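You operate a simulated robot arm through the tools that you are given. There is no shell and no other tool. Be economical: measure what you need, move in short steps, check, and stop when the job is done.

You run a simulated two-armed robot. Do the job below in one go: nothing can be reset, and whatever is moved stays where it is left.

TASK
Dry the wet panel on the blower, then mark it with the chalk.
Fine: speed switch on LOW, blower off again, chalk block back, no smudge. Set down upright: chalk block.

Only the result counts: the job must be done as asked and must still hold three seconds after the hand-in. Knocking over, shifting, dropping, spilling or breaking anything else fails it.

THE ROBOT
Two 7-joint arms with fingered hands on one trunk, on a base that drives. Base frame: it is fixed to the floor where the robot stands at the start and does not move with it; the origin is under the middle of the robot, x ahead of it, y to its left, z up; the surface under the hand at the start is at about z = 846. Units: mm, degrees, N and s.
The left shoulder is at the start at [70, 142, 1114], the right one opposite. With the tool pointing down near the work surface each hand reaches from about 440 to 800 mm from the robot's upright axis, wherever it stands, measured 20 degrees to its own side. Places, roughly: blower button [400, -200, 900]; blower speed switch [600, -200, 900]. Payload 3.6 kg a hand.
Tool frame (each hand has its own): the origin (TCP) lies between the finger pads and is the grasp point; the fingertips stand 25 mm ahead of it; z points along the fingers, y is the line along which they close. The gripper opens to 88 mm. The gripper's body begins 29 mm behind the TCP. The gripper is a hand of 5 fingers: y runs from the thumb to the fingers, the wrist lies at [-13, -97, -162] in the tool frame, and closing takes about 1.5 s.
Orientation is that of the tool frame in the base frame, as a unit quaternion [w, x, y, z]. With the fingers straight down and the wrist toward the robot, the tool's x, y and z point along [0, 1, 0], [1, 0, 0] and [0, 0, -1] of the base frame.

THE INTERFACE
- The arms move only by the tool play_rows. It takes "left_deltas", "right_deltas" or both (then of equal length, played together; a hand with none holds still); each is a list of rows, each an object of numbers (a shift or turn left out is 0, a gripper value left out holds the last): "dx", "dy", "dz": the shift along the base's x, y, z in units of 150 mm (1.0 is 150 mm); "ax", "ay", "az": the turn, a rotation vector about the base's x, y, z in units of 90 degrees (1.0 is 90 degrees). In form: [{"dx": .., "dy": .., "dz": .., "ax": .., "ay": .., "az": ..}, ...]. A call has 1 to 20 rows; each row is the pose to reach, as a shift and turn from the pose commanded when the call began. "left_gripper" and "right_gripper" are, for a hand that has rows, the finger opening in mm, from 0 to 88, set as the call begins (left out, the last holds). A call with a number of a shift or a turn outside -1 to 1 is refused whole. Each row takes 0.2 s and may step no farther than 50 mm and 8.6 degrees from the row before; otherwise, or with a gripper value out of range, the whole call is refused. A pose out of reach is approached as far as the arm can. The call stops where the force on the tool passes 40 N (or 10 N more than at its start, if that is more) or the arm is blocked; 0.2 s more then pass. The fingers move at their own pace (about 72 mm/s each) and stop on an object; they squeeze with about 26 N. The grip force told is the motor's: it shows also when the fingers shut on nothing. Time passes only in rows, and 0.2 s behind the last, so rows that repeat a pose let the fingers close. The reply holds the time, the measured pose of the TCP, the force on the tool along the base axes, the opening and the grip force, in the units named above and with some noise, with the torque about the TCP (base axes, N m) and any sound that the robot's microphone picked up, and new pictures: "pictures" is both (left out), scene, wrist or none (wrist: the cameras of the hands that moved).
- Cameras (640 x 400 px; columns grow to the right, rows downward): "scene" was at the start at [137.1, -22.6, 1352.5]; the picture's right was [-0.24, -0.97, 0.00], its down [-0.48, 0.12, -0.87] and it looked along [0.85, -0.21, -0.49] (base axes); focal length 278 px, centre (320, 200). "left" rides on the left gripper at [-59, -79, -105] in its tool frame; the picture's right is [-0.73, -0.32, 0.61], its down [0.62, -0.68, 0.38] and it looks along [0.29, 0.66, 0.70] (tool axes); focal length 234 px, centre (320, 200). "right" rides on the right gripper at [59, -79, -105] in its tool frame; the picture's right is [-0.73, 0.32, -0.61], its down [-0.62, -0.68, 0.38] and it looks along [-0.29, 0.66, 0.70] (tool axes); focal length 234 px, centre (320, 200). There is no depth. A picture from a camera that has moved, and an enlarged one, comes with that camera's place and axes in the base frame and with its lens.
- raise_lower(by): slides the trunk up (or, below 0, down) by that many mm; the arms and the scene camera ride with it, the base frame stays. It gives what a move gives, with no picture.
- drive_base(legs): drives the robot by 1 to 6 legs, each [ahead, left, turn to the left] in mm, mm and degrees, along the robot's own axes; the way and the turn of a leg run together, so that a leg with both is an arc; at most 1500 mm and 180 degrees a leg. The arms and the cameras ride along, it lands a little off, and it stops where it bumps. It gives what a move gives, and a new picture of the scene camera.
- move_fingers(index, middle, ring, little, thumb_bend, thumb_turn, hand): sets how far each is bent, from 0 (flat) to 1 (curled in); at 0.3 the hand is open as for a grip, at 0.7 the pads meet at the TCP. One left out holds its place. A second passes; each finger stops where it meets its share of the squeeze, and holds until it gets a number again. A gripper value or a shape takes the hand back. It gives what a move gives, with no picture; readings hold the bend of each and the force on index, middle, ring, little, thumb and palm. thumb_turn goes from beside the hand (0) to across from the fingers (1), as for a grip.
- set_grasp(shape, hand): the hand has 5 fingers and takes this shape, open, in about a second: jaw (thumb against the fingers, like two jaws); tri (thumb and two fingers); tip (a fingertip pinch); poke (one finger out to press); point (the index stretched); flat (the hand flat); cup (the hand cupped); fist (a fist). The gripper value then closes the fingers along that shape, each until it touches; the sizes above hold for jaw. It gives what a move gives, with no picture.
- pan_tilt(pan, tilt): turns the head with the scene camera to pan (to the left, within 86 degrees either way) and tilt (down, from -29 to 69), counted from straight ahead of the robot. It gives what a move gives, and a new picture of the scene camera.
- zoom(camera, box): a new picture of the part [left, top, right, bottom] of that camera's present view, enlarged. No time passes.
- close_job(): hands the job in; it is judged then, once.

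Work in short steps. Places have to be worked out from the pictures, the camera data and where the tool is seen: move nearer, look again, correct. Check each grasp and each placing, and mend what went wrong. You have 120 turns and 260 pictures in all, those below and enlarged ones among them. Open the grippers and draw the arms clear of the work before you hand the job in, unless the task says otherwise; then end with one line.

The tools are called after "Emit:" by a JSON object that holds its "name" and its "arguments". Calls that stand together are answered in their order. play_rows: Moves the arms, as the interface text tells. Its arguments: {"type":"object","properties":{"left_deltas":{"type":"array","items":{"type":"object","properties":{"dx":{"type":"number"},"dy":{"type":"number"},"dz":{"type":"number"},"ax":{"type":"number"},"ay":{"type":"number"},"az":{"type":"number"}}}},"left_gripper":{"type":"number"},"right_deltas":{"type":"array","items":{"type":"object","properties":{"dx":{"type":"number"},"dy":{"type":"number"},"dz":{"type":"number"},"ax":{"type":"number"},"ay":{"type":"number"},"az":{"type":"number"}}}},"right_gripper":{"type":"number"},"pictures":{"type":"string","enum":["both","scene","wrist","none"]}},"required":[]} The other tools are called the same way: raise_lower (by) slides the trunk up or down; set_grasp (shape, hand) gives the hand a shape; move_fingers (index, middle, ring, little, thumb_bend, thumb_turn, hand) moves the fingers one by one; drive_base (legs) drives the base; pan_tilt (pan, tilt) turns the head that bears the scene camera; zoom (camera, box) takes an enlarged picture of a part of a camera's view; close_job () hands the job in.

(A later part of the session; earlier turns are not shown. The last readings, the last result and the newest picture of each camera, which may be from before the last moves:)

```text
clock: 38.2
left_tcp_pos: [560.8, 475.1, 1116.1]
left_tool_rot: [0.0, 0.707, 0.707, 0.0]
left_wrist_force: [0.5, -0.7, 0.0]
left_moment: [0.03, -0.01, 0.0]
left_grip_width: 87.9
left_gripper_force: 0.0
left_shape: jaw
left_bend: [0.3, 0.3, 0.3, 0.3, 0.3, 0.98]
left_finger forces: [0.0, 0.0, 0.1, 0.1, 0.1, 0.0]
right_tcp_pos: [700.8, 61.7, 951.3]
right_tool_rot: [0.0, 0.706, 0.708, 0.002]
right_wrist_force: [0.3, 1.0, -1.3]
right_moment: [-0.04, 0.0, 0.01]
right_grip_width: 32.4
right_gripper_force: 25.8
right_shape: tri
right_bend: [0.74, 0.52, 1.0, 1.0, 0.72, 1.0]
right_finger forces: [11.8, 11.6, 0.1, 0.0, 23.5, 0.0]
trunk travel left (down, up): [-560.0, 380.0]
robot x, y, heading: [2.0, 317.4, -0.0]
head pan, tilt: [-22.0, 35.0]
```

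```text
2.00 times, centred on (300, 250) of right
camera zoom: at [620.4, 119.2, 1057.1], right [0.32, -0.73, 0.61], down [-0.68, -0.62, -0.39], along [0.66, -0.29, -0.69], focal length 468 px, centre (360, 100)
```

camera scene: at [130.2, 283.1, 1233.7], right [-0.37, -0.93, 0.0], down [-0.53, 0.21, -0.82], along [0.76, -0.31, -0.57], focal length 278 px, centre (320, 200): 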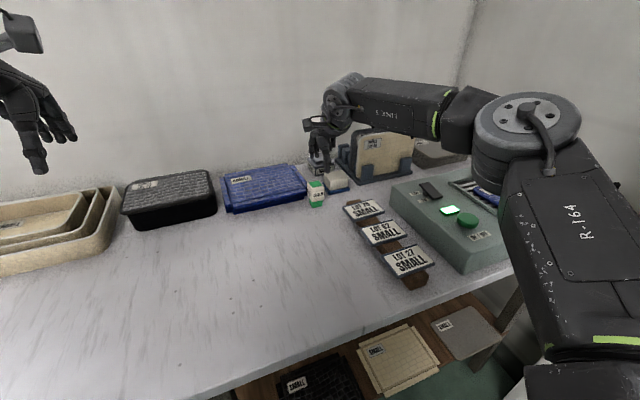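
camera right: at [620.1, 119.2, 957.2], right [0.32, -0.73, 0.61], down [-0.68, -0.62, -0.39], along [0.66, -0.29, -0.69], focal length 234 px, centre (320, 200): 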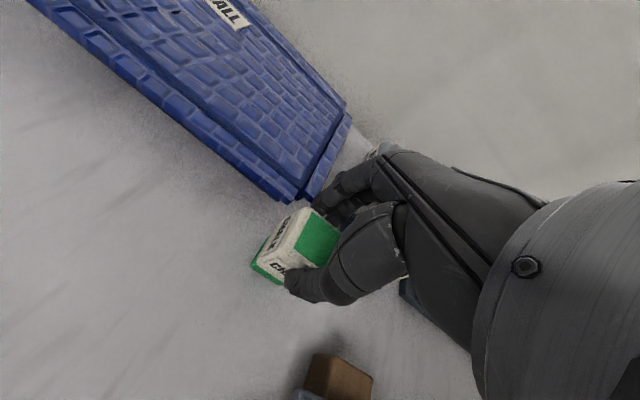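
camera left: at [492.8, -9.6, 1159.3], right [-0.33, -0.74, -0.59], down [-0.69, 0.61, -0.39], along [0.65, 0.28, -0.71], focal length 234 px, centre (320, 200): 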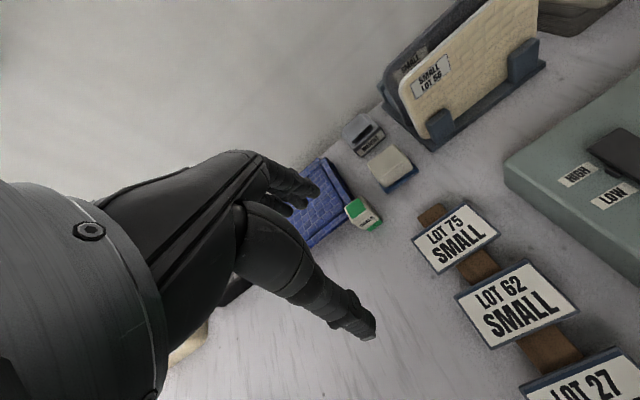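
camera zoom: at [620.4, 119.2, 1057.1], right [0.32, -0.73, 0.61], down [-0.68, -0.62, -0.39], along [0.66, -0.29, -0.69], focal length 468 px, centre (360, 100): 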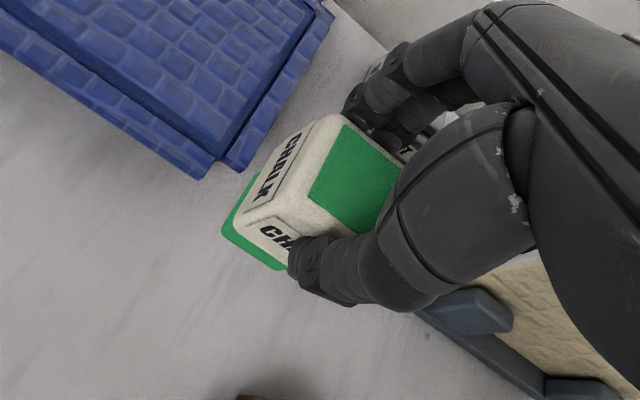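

The chalk is held upright. I'll raise the trunk back to the original height, pull the hand in, and drive right toward the blower.

Emit:
{"name": "raise_lower", "arguments": {"by": 90}}

Emit:
{"name": "play_rows", "arguments": {"right_deltas": [{"dx": -0.2}, {"dx": -0.4}, {"dx": -0.6}, {"dx": -0.8}, {"dx": -1.0}], "pictures": "none"}}

Emit:
{"name": "drive_base", "arguments": {"legs": [[0, -340, 0]]}}

```text
clock: 39.4
left_tcp_pos: [560.7, 475.1, 1208.3]
left_tool_rot: [0.0, 0.706, 0.708, 0.0]
left_wrist_force: [-0.6, 0.0, 0.3]
left_moment: [-0.01, -0.01, 0.03]
left_grip_width: 87.7
left_gripper_force: 0.1
left_shape: jaw
left_bend: [0.3, 0.3, 0.3, 0.3, 0.3, 0.98]
left_finger forces: [0.1, 0.0, 0.1, 0.0, 0.0, 0.0]
right_tcp_pos: [700.5, 60.4, 1042.5]
right_tool_rot: [-0.001, 0.706, 0.708, 0.003]
right_wrist_force: [-0.1, 0.1, -1.2]
right_moment: [-0.02, 0.01, 0.02]
right_grip_width: 32.4
right_gripper_force: 26.2
right_shape: tri
right_bend: [0.74, 0.52, 1.0, 1.0, 0.72, 1.0]
right_finger forces: [11.7, 11.5, 0.0, 0.1, 23.4, 0.0]
trunk travel left (down, up): [-650.0, 290.0]
robot x, y, heading: [-0.5, 314.6, 0.1]
head pan, tilt: [-22.0, 35.0]
```

```text
clock: 40.6
left_tcp_pos: [558.2, 474.9, 1207.3]
left_tool_rot: [0.001, 0.707, 0.707, 0.001]
left_wrist_force: [0.1, 0.5, 0.5]
left_moment: [0.0, -0.02, 0.0]
left_grip_width: 87.8
left_gripper_force: 0.0
left_shape: jaw
left_bend: [0.3, 0.3, 0.3, 0.3, 0.3, 0.98]
left_finger forces: [0.1, 0.0, 0.0, 0.1, 0.0, 0.1]
right_tcp_pos: [547.8, 59.8, 1042.0]
right_tool_rot: [0.0, 0.707, 0.708, 0.003]
right_wrist_force: [-0.1, 0.2, -0.3]
right_moment: [0.01, 0.02, 0.0]
right_grip_width: 32.3
right_gripper_force: 25.5
right_shape: tri
right_bend: [0.74, 0.52, 1.0, 1.0, 0.73, 1.0]
right_finger forces: [11.7, 11.6, 0.1, 0.0, 23.5, 0.0]
trunk travel left (down, up): [-650.0, 290.0]
robot x, y, heading: [0.3, 313.3, 0.2]
head pan, tilt: [-22.0, 35.0]
```

```text
clock: 42.9
left_tcp_pos: [560.5, 127.0, 1206.9]
left_tool_rot: [0.0, 0.711, 0.704, 0.001]
left_wrist_force: [-0.3, 0.1, 0.0]
left_moment: [-0.02, 0.04, 0.01]
left_grip_width: 87.9
left_gripper_force: 0.0
left_shape: jaw
left_bend: [0.3, 0.3, 0.3, 0.3, 0.3, 0.98]
left_finger forces: [0.0, 0.0, 0.0, 0.0, 0.0, 0.0]
right_tcp_pos: [546.3, -287.9, 1041.4]
right_tool_rot: [0.0, 0.71, 0.705, 0.003]
right_wrist_force: [-1.0, 1.0, -0.2]
right_moment: [0.03, 0.0, 0.0]
right_grip_width: 32.2
right_gripper_force: 25.9
right_shape: tri
right_bend: [0.74, 0.52, 1.0, 1.0, 0.73, 1.0]
right_finger forces: [11.8, 11.6, 0.1, 0.0, 23.5, 0.1]
trunk travel left (down, up): [-650.0, 290.0]
robot x, y, heading: [-2.4, -26.9, -0.3]
head pan, tilt: [-22.0, 35.0]
camera scene: at [129.1, -61.0, 1343.7], right [-0.38, -0.92, 0.0], down [-0.53, 0.22, -0.82], along [0.76, -0.31, -0.57], focal length 278 px, centre (320, 200)
```

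scene: 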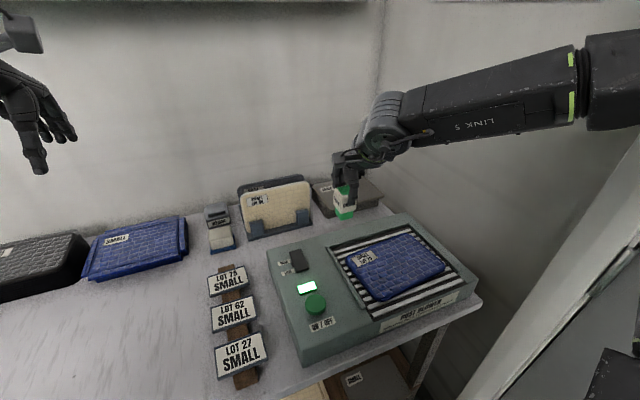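

Now I'll check the panel's dryness and position up close.

Emit:
{"name": "zoom", "arguments": {"camera": "scene", "box": [320, 210, 480, 330]}}

Emit:
{"name": "zoom", "arguments": {"camera": "right", "box": [0, 100, 400, 400]}}

```text
3.33 times, centred on (400, 270) of scene
camera zoom: at [129.1, -61.0, 1343.7], right [-0.38, -0.92, 0.0], down [-0.53, 0.22, -0.82], along [0.76, -0.31, -0.57], focal length 926 px, centre (53, -33)
```

zoom: 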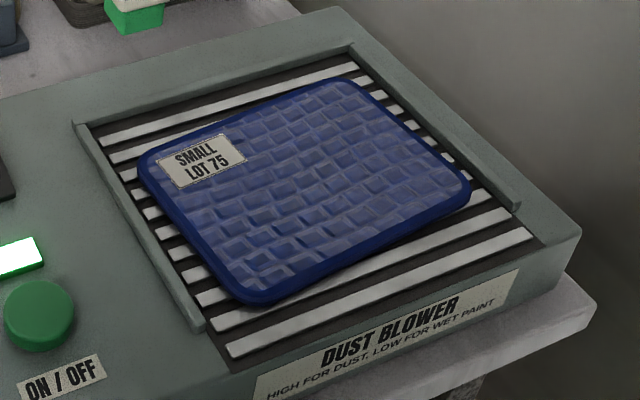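

```text
1.33 times, centred on (200, 250) of right
camera zoom: at [466.9, -228.9, 1146.8], right [0.32, -0.73, 0.61], down [-0.68, -0.62, -0.39], along [0.66, -0.29, -0.69], focal length 312 px, centre (480, 133)
```

zoom: 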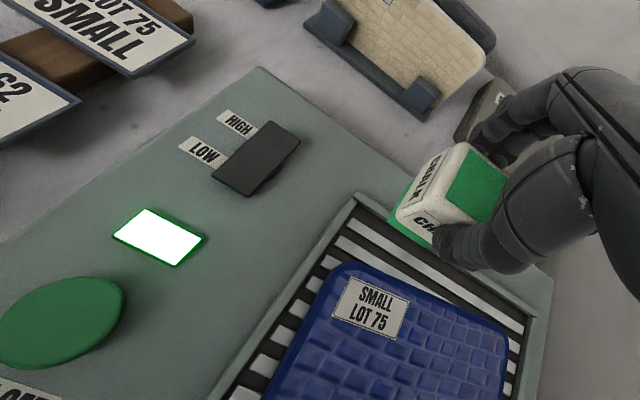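

The panel is dry (deep blue, rim included); its centre is at about [461, -378]. I'm moving the chalk over it and down to about 20 mm above.

Emit:
{"name": "play_rows", "arguments": {"right_deltas": [{"dx": -0.2, "dy": -0.2}, {"dx": -0.4, "dy": -0.4}, {"dx": -0.57, "dy": -0.6}, {"dx": -0.57, "dy": -0.6, "dz": -0.25}, {"dx": -0.57, "dy": -0.6, "dz": -0.5}, {"dx": -0.57, "dy": -0.6, "dz": -0.68}]}}

Emit:
{"name": "zoom", "arguments": {"camera": "scene", "box": [320, 180, 480, 310]}}

Emit:
{"name": "zoom", "arguments": {"camera": "right", "box": [150, 100, 400, 350]}}

```text
clock: 44.5
left_tcp_pos: [572.0, 199.2, 1205.8]
left_tool_rot: [0.004, 0.674, 0.739, -0.002]
left_wrist_force: [0.1, 0.8, -0.5]
left_moment: [0.02, 0.02, 0.02]
left_grip_width: 88.0
left_gripper_force: 0.0
left_shape: jaw
left_bend: [0.3, 0.3, 0.3, 0.3, 0.3, 0.97]
left_finger forces: [0.0, 0.0, 0.1, 0.0, 0.0, 0.0]
right_tcp_pos: [527.6, -312.0, 943.5]
right_tool_rot: [0.009, 0.674, 0.739, -0.001]
right_wrist_force: [-0.9, -0.1, -0.5]
right_moment: [-0.02, -0.04, -0.02]
right_grip_width: 32.0
right_gripper_force: 25.7
right_shape: tri
right_bend: [0.74, 0.52, 1.0, 1.0, 0.72, 1.0]
right_finger forces: [12.1, 12.0, 0.0, 0.1, 24.3, 0.0]
trunk travel left (down, up): [-650.0, 290.0]
robot x, y, heading: [35.3, -19.0, 5.0]
head pan, tilt: [-22.0, 35.0]
stopped in row 6 (right hand): the arm was blocked; the commanded pose is now the measured one
camera scene: at [158.0, 18.0, 1346.5], right [-0.29, -0.96, 0.04], down [-0.54, 0.13, -0.83], along [0.79, -0.26, -0.56], focal length 278 px, centre (320, 200)
camera right: at [441.4, -260.4, 1046.3], right [0.38, -0.69, 0.62], down [-0.62, -0.69, -0.38], along [0.69, -0.24, -0.69], focal length 234 px, centre (320, 200)
```

scene: 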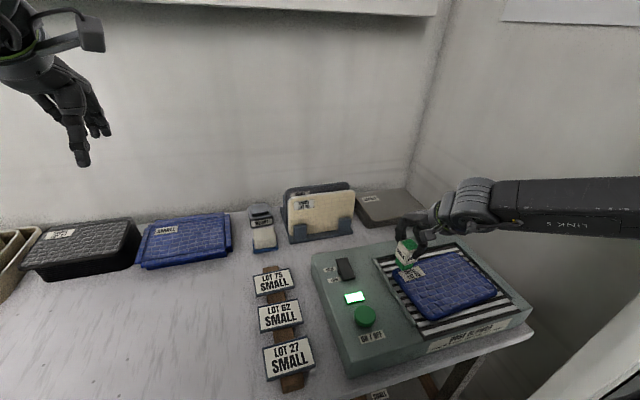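
right: 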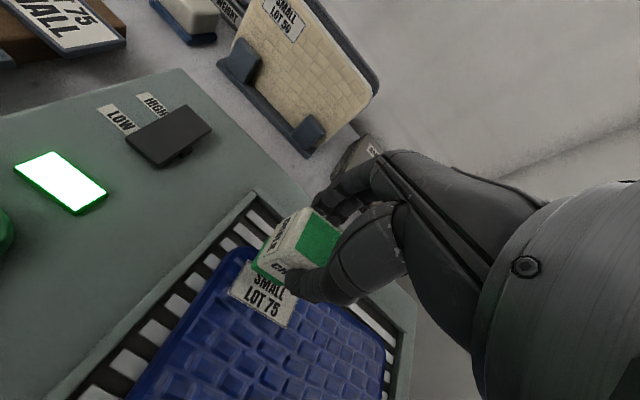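

```text
3.08 times, centred on (400, 245) of scene
camera zoom: at [158.0, 18.0, 1346.5], right [-0.29, -0.96, 0.04], down [-0.54, 0.13, -0.83], along [0.79, -0.26, -0.56], focal length 855 px, centre (74, 62)
```

zoom: 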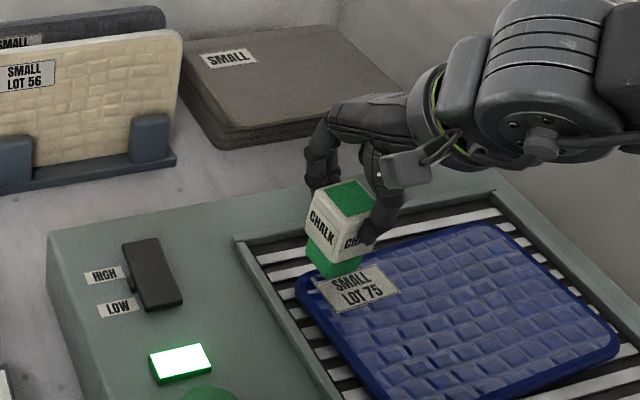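

```text
1.60 times, centred on (275, 225) of right
camera zoom: at [441.4, -260.4, 1046.3], right [0.38, -0.69, 0.62], down [-0.62, -0.69, -0.38], along [0.69, -0.24, -0.69], focal length 375 px, centre (392, 160)
```

zoom: 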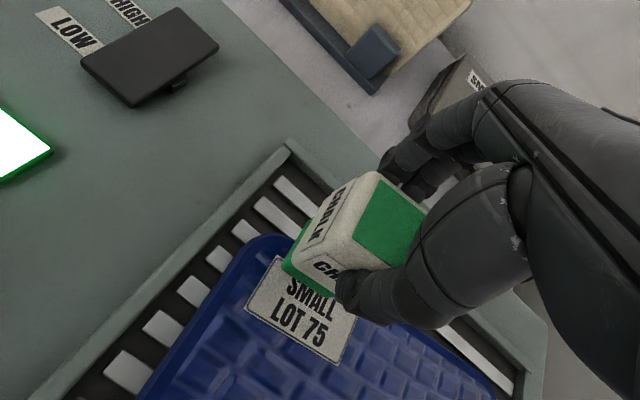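

The arm is blocked: the elbow is pressing the right wall and has pushed the robot round by 5°. The chalk hasn't touched the panel. I'll back out up and to the left, then put the base further left so the elbow stays off the wall.

Emit:
{"name": "play_rows", "arguments": {"right_deltas": [{"dz": 0.2}, {"dz": 0.4, "dy": 0.1}, {"dz": 0.6, "dy": 0.25}, {"dz": 0.65, "dy": 0.5}, {"dz": 0.65, "dy": 0.7}]}}

```text
clock: 45.7
left_tcp_pos: [567.0, 172.4, 1213.6]
left_tool_rot: [0.0, 0.675, 0.738, 0.006]
left_wrist_force: [-0.2, -1.1, 0.1]
left_moment: [0.01, -0.03, 0.02]
left_grip_width: 87.7
left_gripper_force: 0.1
left_shape: jaw
left_bend: [0.3, 0.3, 0.3, 0.3, 0.3, 0.97]
left_finger forces: [0.1, 0.0, 0.0, 0.1, 0.1, 0.1]
right_tcp_pos: [517.0, -230.7, 1037.1]
right_tool_rot: [0.003, 0.674, 0.739, 0.008]
right_wrist_force: [0.9, -1.9, 0.5]
right_moment: [0.12, 0.08, 0.05]
right_grip_width: 32.0
right_gripper_force: 25.5
right_shape: tri
right_bend: [0.74, 0.53, 1.0, 1.0, 0.73, 1.0]
right_finger forces: [11.9, 12.0, 0.0, 0.0, 23.8, 0.0]
trunk travel left (down, up): [-650.0, 290.0]
robot x, y, heading: [33.4, -24.1, 4.9]
head pan, tilt: [-22.0, 35.0]
camera scene: at [152.2, -34.3, 1346.9], right [-0.29, -0.96, 0.01], down [-0.54, 0.16, -0.83], along [0.79, -0.24, -0.56], focal length 278 px, centre (320, 200)
camera right: at [430.9, -180.3, 1141.1], right [0.38, -0.7, 0.61], down [-0.62, -0.68, -0.4], along [0.69, -0.22, -0.69], focal length 234 px, centre (320, 200)
```

scene: 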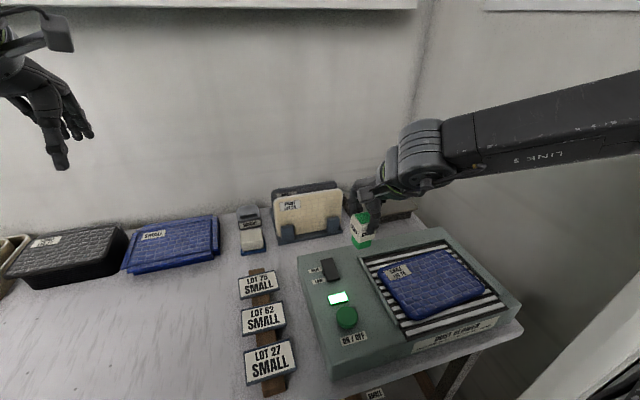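
right: 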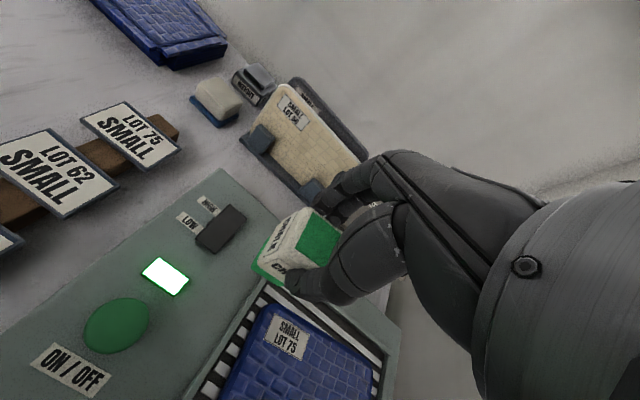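

The robot ended 33 mm forward and turned 4.9°. I'll back off and straighten, then drive left to about y = 130.

Emit:
{"name": "drive_base", "arguments": {"legs": [[-33, 0, -4.9], [0, 155, 0]]}}

```text
clock: 46.4
left_tcp_pos: [577.3, 172.4, 1205.7]
left_tool_rot: [-0.003, 0.676, 0.737, 0.003]
left_wrist_force: [0.0, 0.1, -0.1]
left_moment: [0.03, -0.01, 0.0]
left_grip_width: 88.1
left_gripper_force: 0.0
left_shape: jaw
left_bend: [0.3, 0.3, 0.3, 0.3, 0.3, 0.97]
left_finger forces: [0.0, 0.0, 0.0, 0.0, 0.1, 0.0]
right_tcp_pos: [524.2, -229.3, 1031.5]
right_tool_rot: [0.0, 0.674, 0.738, 0.003]
right_wrist_force: [0.1, -0.3, -0.6]
right_moment: [0.0, -0.02, 0.02]
right_grip_width: 32.2
right_gripper_force: 25.8
right_shape: tri
right_bend: [0.74, 0.52, 1.0, 1.0, 0.73, 1.0]
right_finger forces: [11.9, 11.9, 0.0, 0.0, 23.9, 0.1]
trunk travel left (down, up): [-650.0, 290.0]
robot x, y, heading: [33.7, -25.2, 5.0]
head pan, tilt: [-22.0, 35.0]
stopped in leg 1: the robot was blocked; the commanded pose is now the measured one
camera scene: at [163.8, -33.3, 1344.3], right [-0.29, -0.96, 0.01], down [-0.55, 0.16, -0.82], along [0.78, -0.25, -0.57], focal length 278 px, centre (320, 200)
```

scene: 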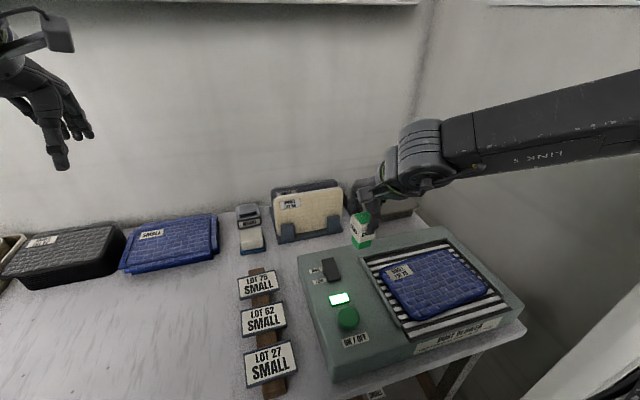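

Turning right is blocked by the arm against the wall, so I'll move left first.

Emit:
{"name": "drive_base", "arguments": {"legs": [[0, 120, 0]]}}

```text
clock: 47.6
left_tcp_pos: [569.0, 281.0, 1207.8]
left_tool_rot: [-0.007, 0.677, 0.736, 0.007]
left_wrist_force: [-0.2, 0.6, -0.6]
left_moment: [0.0, 0.01, 0.02]
left_grip_width: 87.8
left_gripper_force: 0.0
left_shape: jaw
left_bend: [0.3, 0.3, 0.3, 0.3, 0.3, 0.97]
left_finger forces: [0.0, 0.0, 0.1, 0.1, 0.0, 0.1]
right_tcp_pos: [514.2, -119.4, 1027.6]
right_tool_rot: [-0.003, 0.676, 0.737, 0.008]
right_wrist_force: [0.0, 0.7, -1.1]
right_moment: [0.01, -0.02, 0.03]
right_grip_width: 31.9
right_gripper_force: 26.2
right_shape: tri
right_bend: [0.74, 0.52, 1.0, 1.0, 0.73, 1.0]
right_finger forces: [11.9, 11.9, 0.0, 0.0, 23.9, 0.0]
trunk travel left (down, up): [-650.0, 290.0]
robot x, y, heading: [21.2, 97.7, 4.9]
head pan, tilt: [-22.0, 35.0]
camera scene: at [155.1, 75.6, 1343.7], right [-0.3, -0.95, 0.0], down [-0.55, 0.17, -0.82], along [0.78, -0.24, -0.57], focal length 278 px, centre (320, 200)
```

scene: 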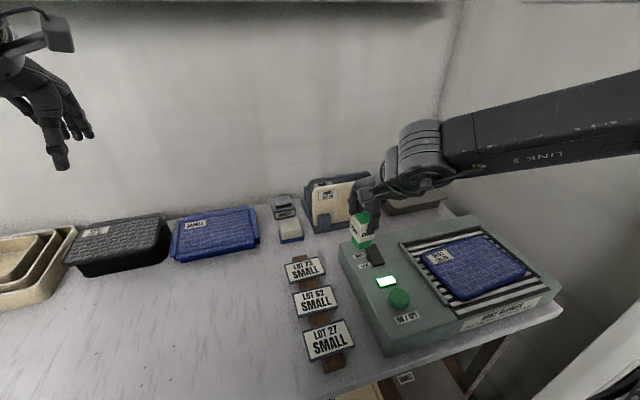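

It's free now. I'll straighten and back off to the original line.

Emit:
{"name": "drive_base", "arguments": {"legs": [[-20, 40, -4.9]]}}

```text
clock: 48.5
left_tcp_pos: [562.7, 268.9, 1207.0]
left_tool_rot: [-0.008, 0.709, 0.705, 0.008]
left_wrist_force: [-0.7, -0.3, 0.0]
left_moment: [-0.01, -0.01, -0.03]
left_grip_width: 88.0
left_gripper_force: 0.1
left_shape: jaw
left_bend: [0.3, 0.3, 0.3, 0.3, 0.3, 0.97]
left_finger forces: [0.0, 0.1, 0.0, 0.1, 0.1, 0.0]
right_tcp_pos: [473.9, -125.0, 1026.0]
right_tool_rot: [-0.005, 0.708, 0.706, 0.007]
right_wrist_force: [-0.3, 0.7, 0.0]
right_moment: [0.01, 0.04, 0.0]
right_grip_width: 32.1
right_gripper_force: 25.8
right_shape: tri
right_bend: [0.74, 0.53, 1.0, 1.0, 0.73, 1.0]
right_finger forces: [11.9, 12.0, 0.1, 0.0, 23.9, 0.0]
trunk travel left (down, up): [-650.0, 290.0]
robot x, y, heading: [1.7, 141.0, -0.3]
head pan, tilt: [-22.0, 35.0]
camera scene: at [132.9, 100.4, 1343.4], right [-0.38, -0.93, 0.0], down [-0.53, 0.22, -0.82], along [0.76, -0.31, -0.58], focal length 278 px, centre (320, 200)
```

scene: 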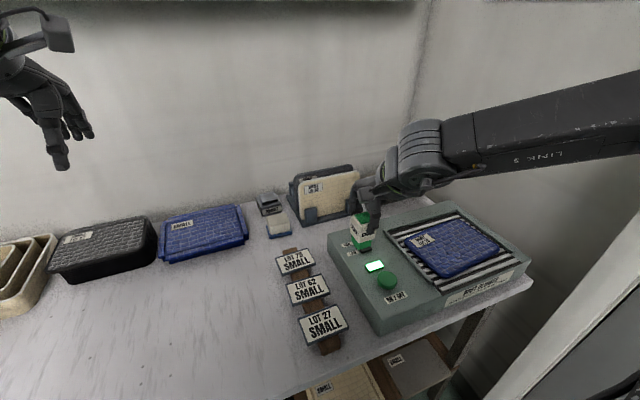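

The robot is at [2, 141], straight. I'll move the hand right in stages at height, watching for blocking.

Emit:
{"name": "play_rows", "arguments": {"right_deltas": [{"dy": -0.3}, {"dy": -0.6}, {"dx": -0.04, "dy": -0.85}], "pictures": "none"}}

Emit:
{"name": "play_rows", "arguments": {"right_deltas": [{"dy": -0.2}, {"dx": -0.02, "dy": -0.45}, {"dx": -0.04, "dy": -0.7}]}}

```text
clock: 49.3
left_tcp_pos: [560.1, 271.4, 1209.1]
left_tool_rot: [-0.007, 0.709, 0.705, 0.007]
left_wrist_force: [0.6, -0.1, 0.5]
left_moment: [0.03, 0.0, -0.01]
left_grip_width: 88.0
left_gripper_force: 0.1
left_shape: jaw
left_bend: [0.3, 0.3, 0.3, 0.3, 0.3, 0.97]
left_finger forces: [0.0, 0.1, 0.0, 0.1, 0.1, 0.1]
right_tcp_pos: [465.2, -251.1, 1028.7]
right_tool_rot: [-0.004, 0.707, 0.707, 0.008]
right_wrist_force: [0.1, 0.0, -0.2]
right_moment: [0.01, -0.04, 0.0]
right_grip_width: 31.8
right_gripper_force: 25.6
right_shape: tri
right_bend: [0.74, 0.53, 1.0, 1.0, 0.73, 1.0]
right_finger forces: [11.6, 11.9, 0.0, 0.1, 23.6, 0.1]
trunk travel left (down, up): [-650.0, 290.0]
robot x, y, heading: [1.7, 138.3, -0.3]
head pan, tilt: [-22.0, 35.0]
```

```text
clock: 50.1
left_tcp_pos: [561.1, 270.8, 1208.7]
left_tool_rot: [-0.007, 0.709, 0.705, 0.007]
left_wrist_force: [0.5, -0.5, 0.2]
left_moment: [0.02, 0.0, -0.02]
left_grip_width: 88.1
left_gripper_force: 0.1
left_shape: jaw
left_bend: [0.3, 0.3, 0.3, 0.3, 0.3, 0.97]
left_finger forces: [0.1, 0.0, 0.1, 0.0, 0.0, 0.0]
right_tcp_pos: [460.3, -357.3, 1026.7]
right_tool_rot: [-0.003, 0.707, 0.707, 0.008]
right_wrist_force: [0.3, 0.6, -0.7]
right_moment: [0.02, 0.03, -0.02]
right_grip_width: 32.1
right_gripper_force: 25.6
right_shape: tri
right_bend: [0.74, 0.53, 1.0, 1.0, 0.73, 1.0]
right_finger forces: [11.5, 11.7, 0.0, 0.0, 23.5, 0.1]
trunk travel left (down, up): [-650.0, 290.0]
robot x, y, heading: [1.7, 137.1, -0.3]
head pan, tilt: [-22.0, 35.0]
camera scene: at [131.5, 102.5, 1343.6], right [-0.38, -0.93, 0.0], down [-0.53, 0.22, -0.82], along [0.76, -0.31, -0.57], focal length 278 px, centre (320, 200)
camera right: at [381.8, -300.9, 1132.9], right [0.32, -0.74, 0.6], down [-0.68, -0.62, -0.4], along [0.66, -0.28, -0.7], focal length 234 px, centre (320, 200)
```

scene: 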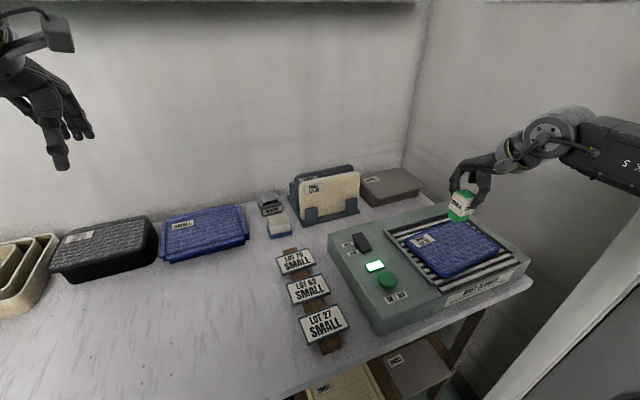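
right: 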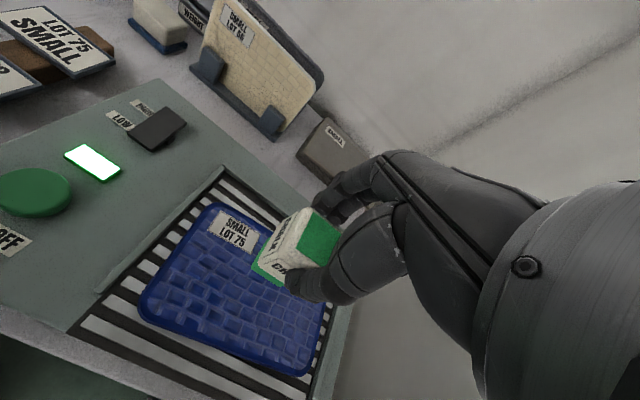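

The panel centre is confirmed at about [460, -372], and the arm moves freely. I'm descending to about 15 mm above the panel.

Emit:
{"name": "play_rows", "arguments": {"right_deltas": [{"dy": -0.05, "dz": -0.2}, {"dy": -0.08, "dz": -0.4}, {"dy": -0.08, "dz": -0.58}, {"dy": -0.08, "dz": -0.63}]}}

Emit:
{"name": "zoom", "arguments": {"camera": "scene", "box": [390, 160, 530, 290]}}

Emit:
{"name": "zoom", "arguments": {"camera": "right", "box": [120, 130, 370, 380]}}

```text
clock: 51.1
left_tcp_pos: [561.5, 270.7, 1207.9]
left_tool_rot: [-0.006, 0.709, 0.705, 0.007]
left_wrist_force: [0.0, 0.0, 0.6]
left_moment: [0.05, -0.03, -0.02]
left_grip_width: 87.8
left_gripper_force: 0.0
left_shape: jaw
left_bend: [0.3, 0.3, 0.3, 0.3, 0.3, 0.97]
left_finger forces: [0.0, 0.1, 0.1, 0.1, 0.1, 0.1]
right_tcp_pos: [460.3, -366.5, 931.9]
right_tool_rot: [-0.004, 0.707, 0.707, 0.008]
right_wrist_force: [-0.2, 0.0, -0.8]
right_moment: [0.0, 0.0, -0.03]
right_grip_width: 32.1
right_gripper_force: 25.8
right_shape: tri
right_bend: [0.74, 0.53, 1.0, 1.0, 0.73, 1.0]
right_finger forces: [11.8, 11.8, 0.1, 0.1, 23.5, 0.1]
trunk travel left (down, up): [-650.0, 290.0]
robot x, y, heading: [0.3, 142.2, -0.0]
head pan, tilt: [-22.0, 35.0]
camera scene: at [131.6, 102.7, 1343.7], right [-0.38, -0.93, 0.0], down [-0.53, 0.22, -0.82], along [0.76, -0.31, -0.57], focal length 278 px, centre (320, 200)
camera right: at [380.6, -310.5, 1037.0], right [0.32, -0.74, 0.6], down [-0.68, -0.62, -0.4], along [0.66, -0.28, -0.7], focal length 234 px, centre (320, 200)
```

scene: 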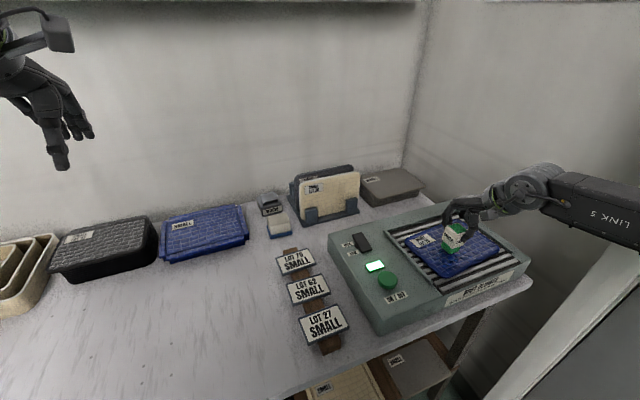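
right: 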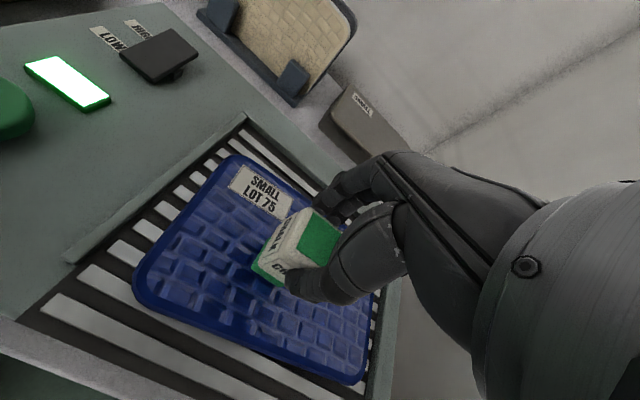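

```text
3.08 times, centred on (460, 225) of scene
camera zoom: at [131.6, 102.7, 1343.7], right [-0.38, -0.93, 0.0], down [-0.53, 0.22, -0.82], along [0.76, -0.31, -0.57], focal length 855 px, centre (-111, 123)
```

zoom: 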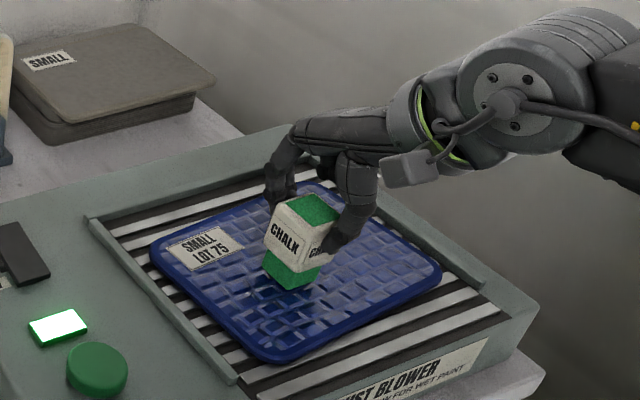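

```text
1.60 times, centred on (245, 255) of right
camera zoom: at [380.6, -310.5, 1037.0], right [0.32, -0.74, 0.6], down [-0.68, -0.62, -0.4], along [0.66, -0.28, -0.7], focal length 375 px, centre (440, 112)
```

zoom: 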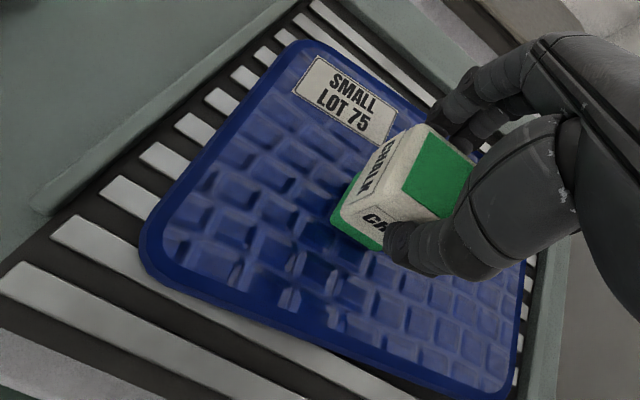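

The chalk hovers just above the clear middle of the panel. I'm lowering it in 3 mm steps until it touches.

Emit:
{"name": "play_rows", "arguments": {"right_deltas": [{"dz": -0.03}, {"dz": -0.05}, {"dz": -0.07}], "pictures": "none"}}

Emit:
{"name": "zoom", "arguments": {"camera": "scene", "box": [420, 200, 500, 275]}}

```text
clock: 51.9
left_tcp_pos: [560.8, 274.6, 1208.7]
left_tool_rot: [-0.005, 0.709, 0.706, 0.007]
left_wrist_force: [0.6, 0.5, 0.8]
left_moment: [0.02, -0.03, -0.01]
left_grip_width: 87.7
left_gripper_force: 0.1
left_shape: jaw
left_bend: [0.3, 0.3, 0.3, 0.3, 0.3, 0.97]
left_finger forces: [0.1, 0.0, 0.0, 0.0, 0.1, 0.0]
right_tcp_pos: [460.9, -365.8, 926.2]
right_tool_rot: [-0.001, 0.707, 0.707, 0.009]
right_wrist_force: [4.9, -2.7, 24.8]
right_moment: [-0.02, -0.02, -0.05]
right_grip_width: 33.6
right_gripper_force: 26.3
right_shape: tri
right_bend: [0.74, 0.51, 1.0, 1.0, 0.74, 1.0]
right_finger forces: [15.3, 15.5, 0.0, 0.1, 26.4, 0.0]
trunk travel left (down, up): [-650.0, 290.0]
robot x, y, heading: [2.2, 137.5, -0.3]
head pan, tilt: [-22.0, 35.0]
```

```text
5.33 times, centred on (460, 238) of scene
camera zoom: at [128.9, 106.4, 1344.4], right [-0.38, -0.93, 0.0], down [-0.53, 0.21, -0.82], along [0.76, -0.31, -0.57], focal length 1482 px, centre (-427, 0)
```

zoom: 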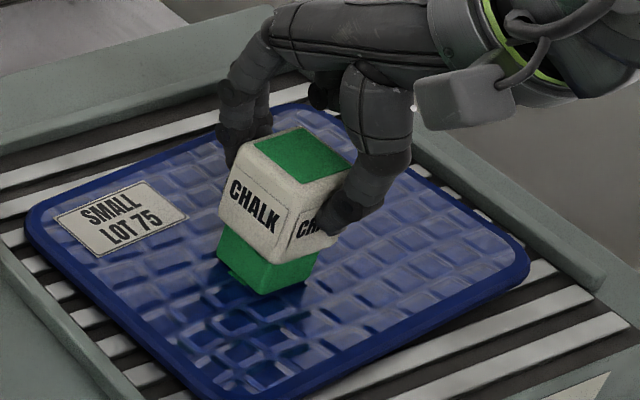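

It's in firm contact (25 N). I'll lift straight off and look for the mark.

Emit:
{"name": "play_rows", "arguments": {"right_deltas": [{"dz": 0.05}, {"dz": 0.15}, {"dz": 0.4}, {"dz": 0.7}, {"dz": 0.8}]}}

Emit:
{"name": "zoom", "arguments": {"camera": "scene", "box": [390, 180, 530, 290]}}

Emit:
{"name": "zoom", "arguments": {"camera": "right", "box": [120, 180, 370, 390]}}

```text
clock: 53.1
left_tcp_pos: [561.9, 272.4, 1207.4]
left_tool_rot: [-0.007, 0.709, 0.705, 0.006]
left_wrist_force: [0.2, 0.0, -0.4]
left_moment: [-0.02, 0.02, -0.04]
left_grip_width: 87.9
left_gripper_force: 0.1
left_shape: jaw
left_bend: [0.3, 0.3, 0.3, 0.3, 0.3, 0.97]
left_finger forces: [0.0, 0.0, 0.0, 0.1, 0.0, 0.1]
right_tcp_pos: [459.8, -362.5, 1041.7]
right_tool_rot: [-0.004, 0.71, 0.704, 0.007]
right_wrist_force: [-0.6, -0.2, -0.7]
right_moment: [0.02, -0.02, 0.01]
right_grip_width: 32.8
right_gripper_force: 26.5
right_shape: tri
right_bend: [0.74, 0.52, 1.0, 1.0, 0.73, 1.0]
right_finger forces: [12.3, 12.6, 0.0, 0.0, 25.0, 0.0]
right hand out of reach, approached as far as the arm can: row 5
trunk travel left (down, up): [-650.0, 290.0]
robot x, y, heading: [3.7, 138.3, -0.2]
head pan, tilt: [-22.0, 35.0]
camera scene: at [131.2, 103.3, 1343.7], right [-0.38, -0.93, 0.0], down [-0.53, 0.22, -0.82], along [0.76, -0.31, -0.57], focal length 278 px, centre (320, 200)
camera right: at [380.3, -305.1, 1146.9], right [0.32, -0.74, 0.6], down [-0.68, -0.61, -0.39], along [0.66, -0.28, -0.7], focal length 234 px, centre (320, 200)
```

scene: 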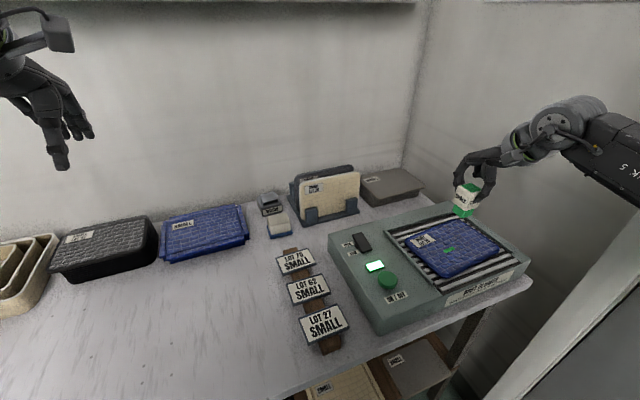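
right: 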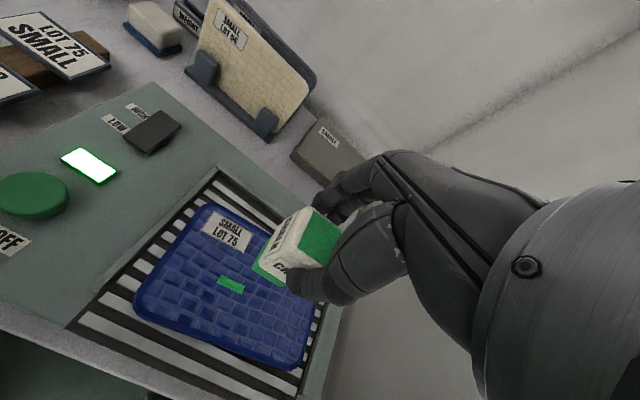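

```text
3.64 times, centred on (460, 235) of scene
camera zoom: at [131.2, 103.3, 1343.7], right [-0.38, -0.93, 0.0], down [-0.53, 0.22, -0.82], along [0.76, -0.31, -0.57], focal length 1010 px, centre (-189, 73)
```

zoom: 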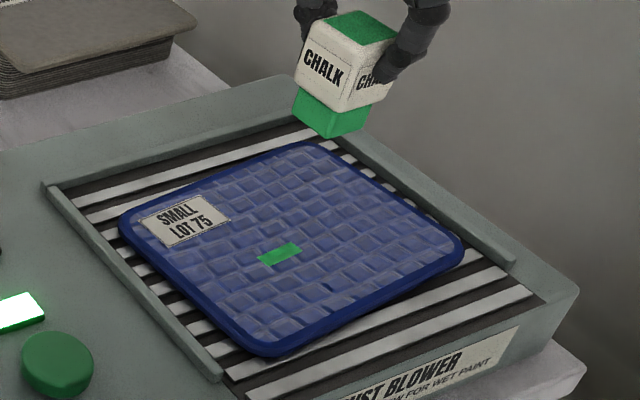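

```text
1.90 times, centred on (245, 285) of right
camera zoom: at [380.3, -305.1, 1146.9], right [0.32, -0.74, 0.6], down [-0.68, -0.61, -0.39], along [0.66, -0.28, -0.7], focal length 446 px, centre (463, 38)
```

zoom: 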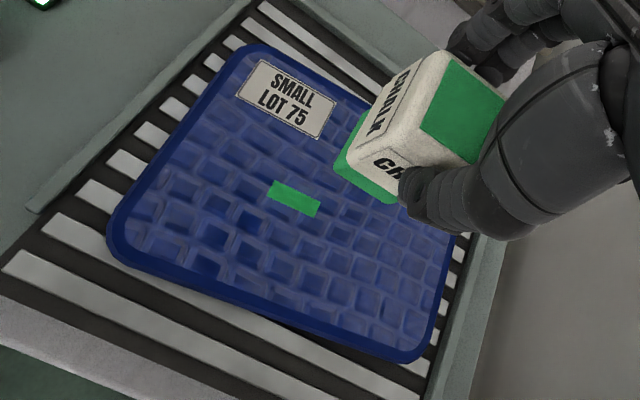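

There's one crisp green mark, no smudge. Now I'm bringing the chalk back: hand left first, then the base.

Emit:
{"name": "play_rows", "arguments": {"right_deltas": [{"dy": 0.3}, {"dy": 0.6}, {"dy": 0.9}], "pictures": "none"}}

Emit:
{"name": "play_rows", "arguments": {"right_deltas": [{"dy": 0.2, "dx": 0.2}, {"dy": 0.4, "dx": 0.4}, {"dy": 0.6, "dx": 0.58}], "pictures": "none"}}

Emit:
{"name": "drive_base", "arguments": {"legs": [[0, 180, 0]]}}

```text
clock: 53.9
left_tcp_pos: [563.1, 272.7, 1206.8]
left_tool_rot: [-0.008, 0.709, 0.705, 0.006]
left_wrist_force: [-0.1, 0.2, 0.3]
left_moment: [0.0, -0.02, -0.03]
left_grip_width: 87.7
left_gripper_force: 0.1
left_shape: jaw
left_bend: [0.3, 0.3, 0.3, 0.3, 0.3, 0.97]
left_finger forces: [0.0, 0.0, 0.0, 0.1, 0.1, 0.1]
right_tcp_pos: [461.4, -227.8, 1044.5]
right_tool_rot: [-0.004, 0.708, 0.706, 0.007]
right_wrist_force: [0.7, 0.0, -0.9]
right_moment: [0.02, 0.03, 0.01]
right_grip_width: 33.1
right_gripper_force: 25.9
right_shape: tri
right_bend: [0.74, 0.52, 1.0, 1.0, 0.74, 1.0]
right_finger forces: [12.1, 12.5, 0.0, 0.0, 24.7, 0.1]
trunk travel left (down, up): [-650.0, 290.0]
robot x, y, heading: [3.5, 141.1, -0.2]
head pan, tilt: [-22.0, 35.0]
```

```text
clock: 54.7
left_tcp_pos: [562.1, 273.4, 1208.2]
left_tool_rot: [-0.007, 0.709, 0.705, 0.006]
left_wrist_force: [0.5, -0.8, 0.1]
left_moment: [-0.04, 0.01, -0.02]
left_grip_width: 88.0
left_gripper_force: 0.0
left_shape: jaw
left_bend: [0.3, 0.3, 0.3, 0.3, 0.3, 0.97]
left_finger forces: [0.1, 0.1, 0.1, 0.0, 0.0, 0.1]
right_tcp_pos: [549.3, -137.0, 1042.0]
right_tool_rot: [-0.003, 0.708, 0.706, 0.006]
right_wrist_force: [0.5, 0.5, -0.4]
right_moment: [-0.01, 0.0, 0.0]
right_grip_width: 32.8
right_gripper_force: 26.6
right_shape: tri
right_bend: [0.74, 0.52, 1.0, 1.0, 0.74, 1.0]
right_finger forces: [12.1, 12.5, 0.0, 0.0, 24.6, 0.0]
trunk travel left (down, up): [-650.0, 290.0]
robot x, y, heading: [4.8, 139.1, -0.2]
head pan, tilt: [-22.0, 35.0]
```

```text
clock: 56.2
left_tcp_pos: [562.4, 452.9, 1207.9]
left_tool_rot: [-0.006, 0.709, 0.705, 0.006]
left_wrist_force: [0.0, 0.0, 0.9]
left_moment: [0.0, 0.02, 0.01]
left_grip_width: 88.0
left_gripper_force: 0.0
left_shape: jaw
left_bend: [0.3, 0.3, 0.3, 0.3, 0.3, 0.97]
left_finger forces: [0.0, 0.0, 0.0, 0.0, 0.0, 0.0]
right_tcp_pos: [548.9, 41.4, 1041.5]
right_tool_rot: [-0.004, 0.708, 0.706, 0.007]
right_wrist_force: [-0.1, -0.1, -0.6]
right_moment: [-0.02, 0.02, 0.0]
right_grip_width: 32.9
right_gripper_force: 25.8
right_shape: tri
right_bend: [0.74, 0.52, 1.0, 1.0, 0.74, 1.0]
right_finger forces: [12.2, 12.5, 0.0, 0.0, 24.6, 0.1]
trunk travel left (down, up): [-650.0, 290.0]
robot x, y, heading: [1.6, 315.1, -0.2]
head pan, tilt: [-22.0, 35.0]
camera scene: at [132.2, 282.8, 1343.6], right [-0.38, -0.93, 0.0], down [-0.53, 0.22, -0.82], along [0.76, -0.31, -0.57], focal length 278 px, centre (320, 200)
```

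scene: 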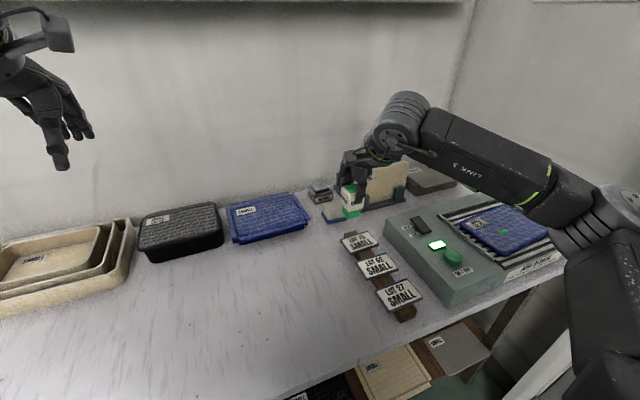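

I'll extend to above the original spot, with a 10 mm forward nudge of the base to make up the slide at the pick.

Emit:
{"name": "drive_base", "arguments": {"legs": [[10, 0, 0]]}}

Emit:
{"name": "play_rows", "arguments": {"right_deltas": [{"dx": 0.25, "dy": 0.04}, {"dx": 0.5, "dy": 0.08}, {"dx": 0.75, "dy": 0.12}, {"dx": 0.98, "dy": 0.13}]}}

```text
clock: 57.0
left_tcp_pos: [569.2, 452.7, 1208.6]
left_tool_rot: [-0.006, 0.708, 0.706, 0.008]
left_wrist_force: [0.5, -0.1, 0.6]
left_moment: [0.01, -0.01, -0.05]
left_grip_width: 88.1
left_gripper_force: 0.0
left_shape: jaw
left_bend: [0.3, 0.3, 0.3, 0.3, 0.3, 0.97]
left_finger forces: [0.0, 0.0, 0.0, 0.0, 0.1, 0.0]
right_tcp_pos: [558.0, 41.4, 1043.4]
right_tool_rot: [-0.003, 0.707, 0.707, 0.008]
right_wrist_force: [-0.2, -0.3, -0.9]
right_moment: [-0.01, 0.0, -0.02]
right_grip_width: 33.0
right_gripper_force: 26.1
right_shape: tri
right_bend: [0.74, 0.52, 1.0, 1.0, 0.74, 1.0]
right_finger forces: [12.2, 12.6, 0.0, 0.0, 24.6, 0.1]
trunk travel left (down, up): [-650.0, 290.0]
robot x, y, heading: [12.4, 318.1, -0.2]
head pan, tilt: [-22.0, 35.0]
camera scene: at [139.4, 284.0, 1344.0], right [-0.38, -0.93, 0.0], down [-0.53, 0.22, -0.82], along [0.76, -0.31, -0.57], focal length 278 px, centre (320, 200)
```

scene: 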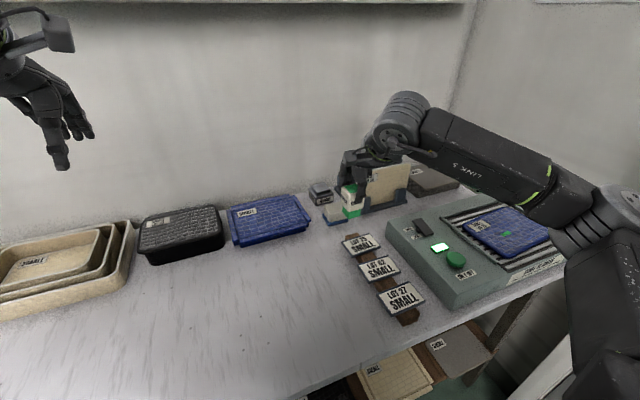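

```text
clock: 58.0
left_tcp_pos: [573.2, 453.1, 1207.0]
left_tool_rot: [-0.008, 0.709, 0.705, 0.006]
left_wrist_force: [0.2, -0.4, -0.2]
left_moment: [0.01, -0.04, 0.0]
left_grip_width: 87.7
left_gripper_force: 0.2
left_shape: jaw
left_bend: [0.3, 0.3, 0.3, 0.3, 0.3, 0.97]
left_finger forces: [0.0, 0.1, 0.0, 0.0, 0.0, 0.0]
right_tcp_pos: [708.5, 64.0, 1041.0]
right_tool_rot: [-0.004, 0.707, 0.707, 0.006]
right_wrist_force: [0.0, -0.1, -1.0]
right_moment: [-0.01, 0.03, -0.01]
right_grip_width: 32.8
right_gripper_force: 26.4
right_shape: tri
right_bend: [0.74, 0.52, 1.0, 1.0, 0.74, 1.0]
right_finger forces: [12.1, 12.3, 0.0, 0.0, 24.4, 0.1]
trunk travel left (down, up): [-650.0, 290.0]
robot x, y, heading: [11.6, 321.3, -0.4]
head pan, tilt: [-22.0, 35.0]
camera scene: at [142.9, 284.5, 1343.6], right [-0.38, -0.93, 0.0], down [-0.53, 0.22, -0.82], along [0.76, -0.31, -0.57], focal length 278 px, centre (320, 200)
camera right: at [629.0, 121.5, 1145.8], right [0.32, -0.73, 0.6], down [-0.68, -0.62, -0.39], along [0.66, -0.28, -0.7], focal length 234 px, centre (320, 200)
```

scene: 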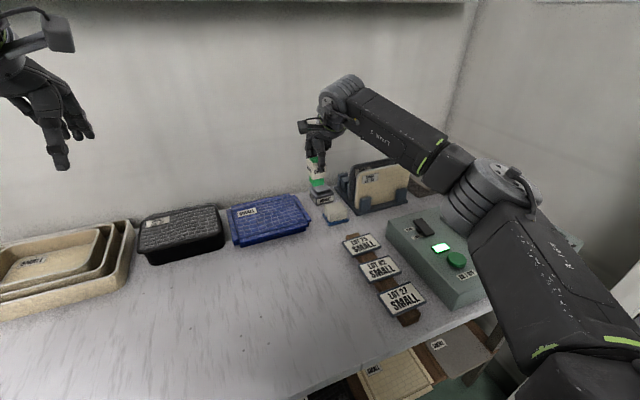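
right: 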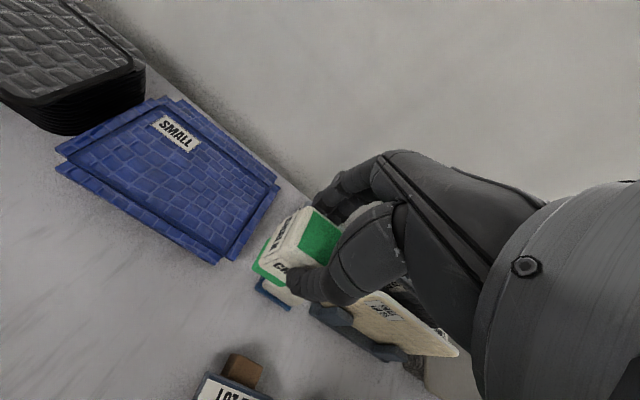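

The hand is above the spot. I'll trim to [706, 60] and lower the trunk 110 mm, checking that the elbow stays clear of the signs and blower.

Emit:
{"name": "play_rows", "arguments": {"right_deltas": [{"dx": -0.015, "dy": -0.025}], "pictures": "none"}}

Emit:
{"name": "raise_lower", "arguments": {"by": -110}}

Emit:
{"name": "zoom", "arguments": {"camera": "scene", "box": [200, 0, 640, 400]}}

Emit:
{"name": "zoom", "arguments": {"camera": "right", "box": [150, 130, 400, 380]}}

```text
clock: 58.4
left_tcp_pos: [573.1, 452.6, 1207.8]
left_tool_rot: [-0.007, 0.709, 0.706, 0.007]
left_wrist_force: [-0.9, 0.1, -0.2]
left_moment: [0.0, 0.0, 0.01]
left_grip_width: 87.9
left_gripper_force: 0.0
left_shape: jaw
left_bend: [0.3, 0.3, 0.3, 0.3, 0.3, 0.97]
left_finger forces: [0.1, 0.0, 0.0, 0.1, 0.0, 0.0]
right_tcp_pos: [706.5, 57.7, 1041.7]
right_tool_rot: [-0.005, 0.707, 0.708, 0.006]
right_wrist_force: [-0.9, 1.2, -0.1]
right_moment: [0.0, 0.02, -0.01]
right_grip_width: 33.0
right_gripper_force: 25.7
right_shape: tri
right_bend: [0.74, 0.52, 1.0, 1.0, 0.74, 1.0]
right_finger forces: [12.1, 12.3, 0.0, 0.0, 24.3, 0.1]
trunk travel left (down, up): [-650.0, 290.0]
robot x, y, heading: [9.4, 315.6, -0.4]
head pan, tilt: [-22.0, 35.0]
```

```text
clock: 59.8
left_tcp_pos: [571.0, 452.8, 1098.3]
left_tool_rot: [-0.006, 0.709, 0.705, 0.007]
left_wrist_force: [-0.4, 0.4, -0.6]
left_moment: [-0.01, -0.01, -0.03]
left_grip_width: 88.1
left_gripper_force: 0.1
left_shape: jaw
left_bend: [0.3, 0.3, 0.3, 0.3, 0.3, 0.97]
left_finger forces: [0.0, 0.1, 0.0, 0.0, 0.0, 0.0]
right_tcp_pos: [704.5, 58.0, 931.5]
right_tool_rot: [-0.004, 0.707, 0.707, 0.008]
right_wrist_force: [0.1, 0.3, -0.6]
right_moment: [0.01, 0.0, 0.02]
right_grip_width: 33.1
right_gripper_force: 25.9
right_shape: tri
right_bend: [0.74, 0.52, 1.0, 1.0, 0.74, 1.0]
right_finger forces: [12.0, 12.4, 0.0, 0.0, 24.4, 0.0]
trunk travel left (down, up): [-540.0, 400.0]
robot x, y, heading: [8.0, 317.6, -0.3]
head pan, tilt: [-22.0, 35.0]
```

```text
1.00 times, centred on (420, 200) of scene (not enlarged: the box is as wide or as high as the picture)
camera zoom: at [141.5, 283.4, 1233.7], right [-0.38, -0.93, 0.0], down [-0.53, 0.22, -0.82], along [0.76, -0.31, -0.57], focal length 278 px, centre (220, 200)
```

zoom: 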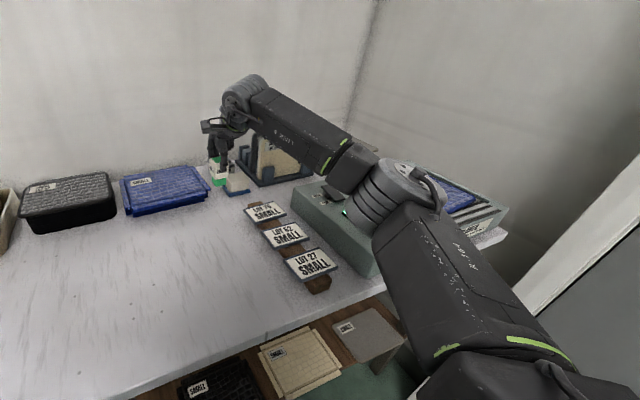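

```text
1.60 times, centred on (275, 255) of right
camera zoom: at [625.1, 115.5, 1037.2], right [0.32, -0.74, 0.6], down [-0.68, -0.62, -0.4], along [0.66, -0.28, -0.7], focal length 375 px, centre (392, 112)
```

zoom: 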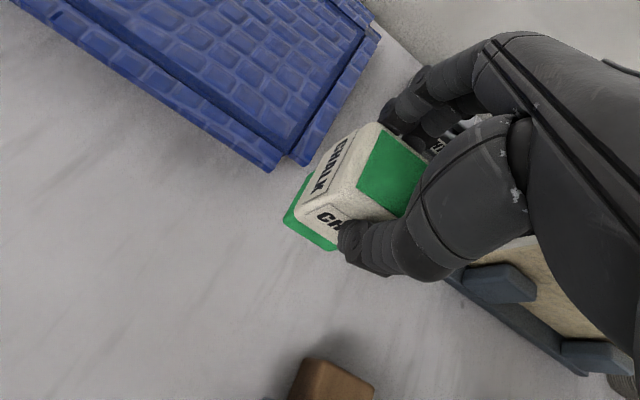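

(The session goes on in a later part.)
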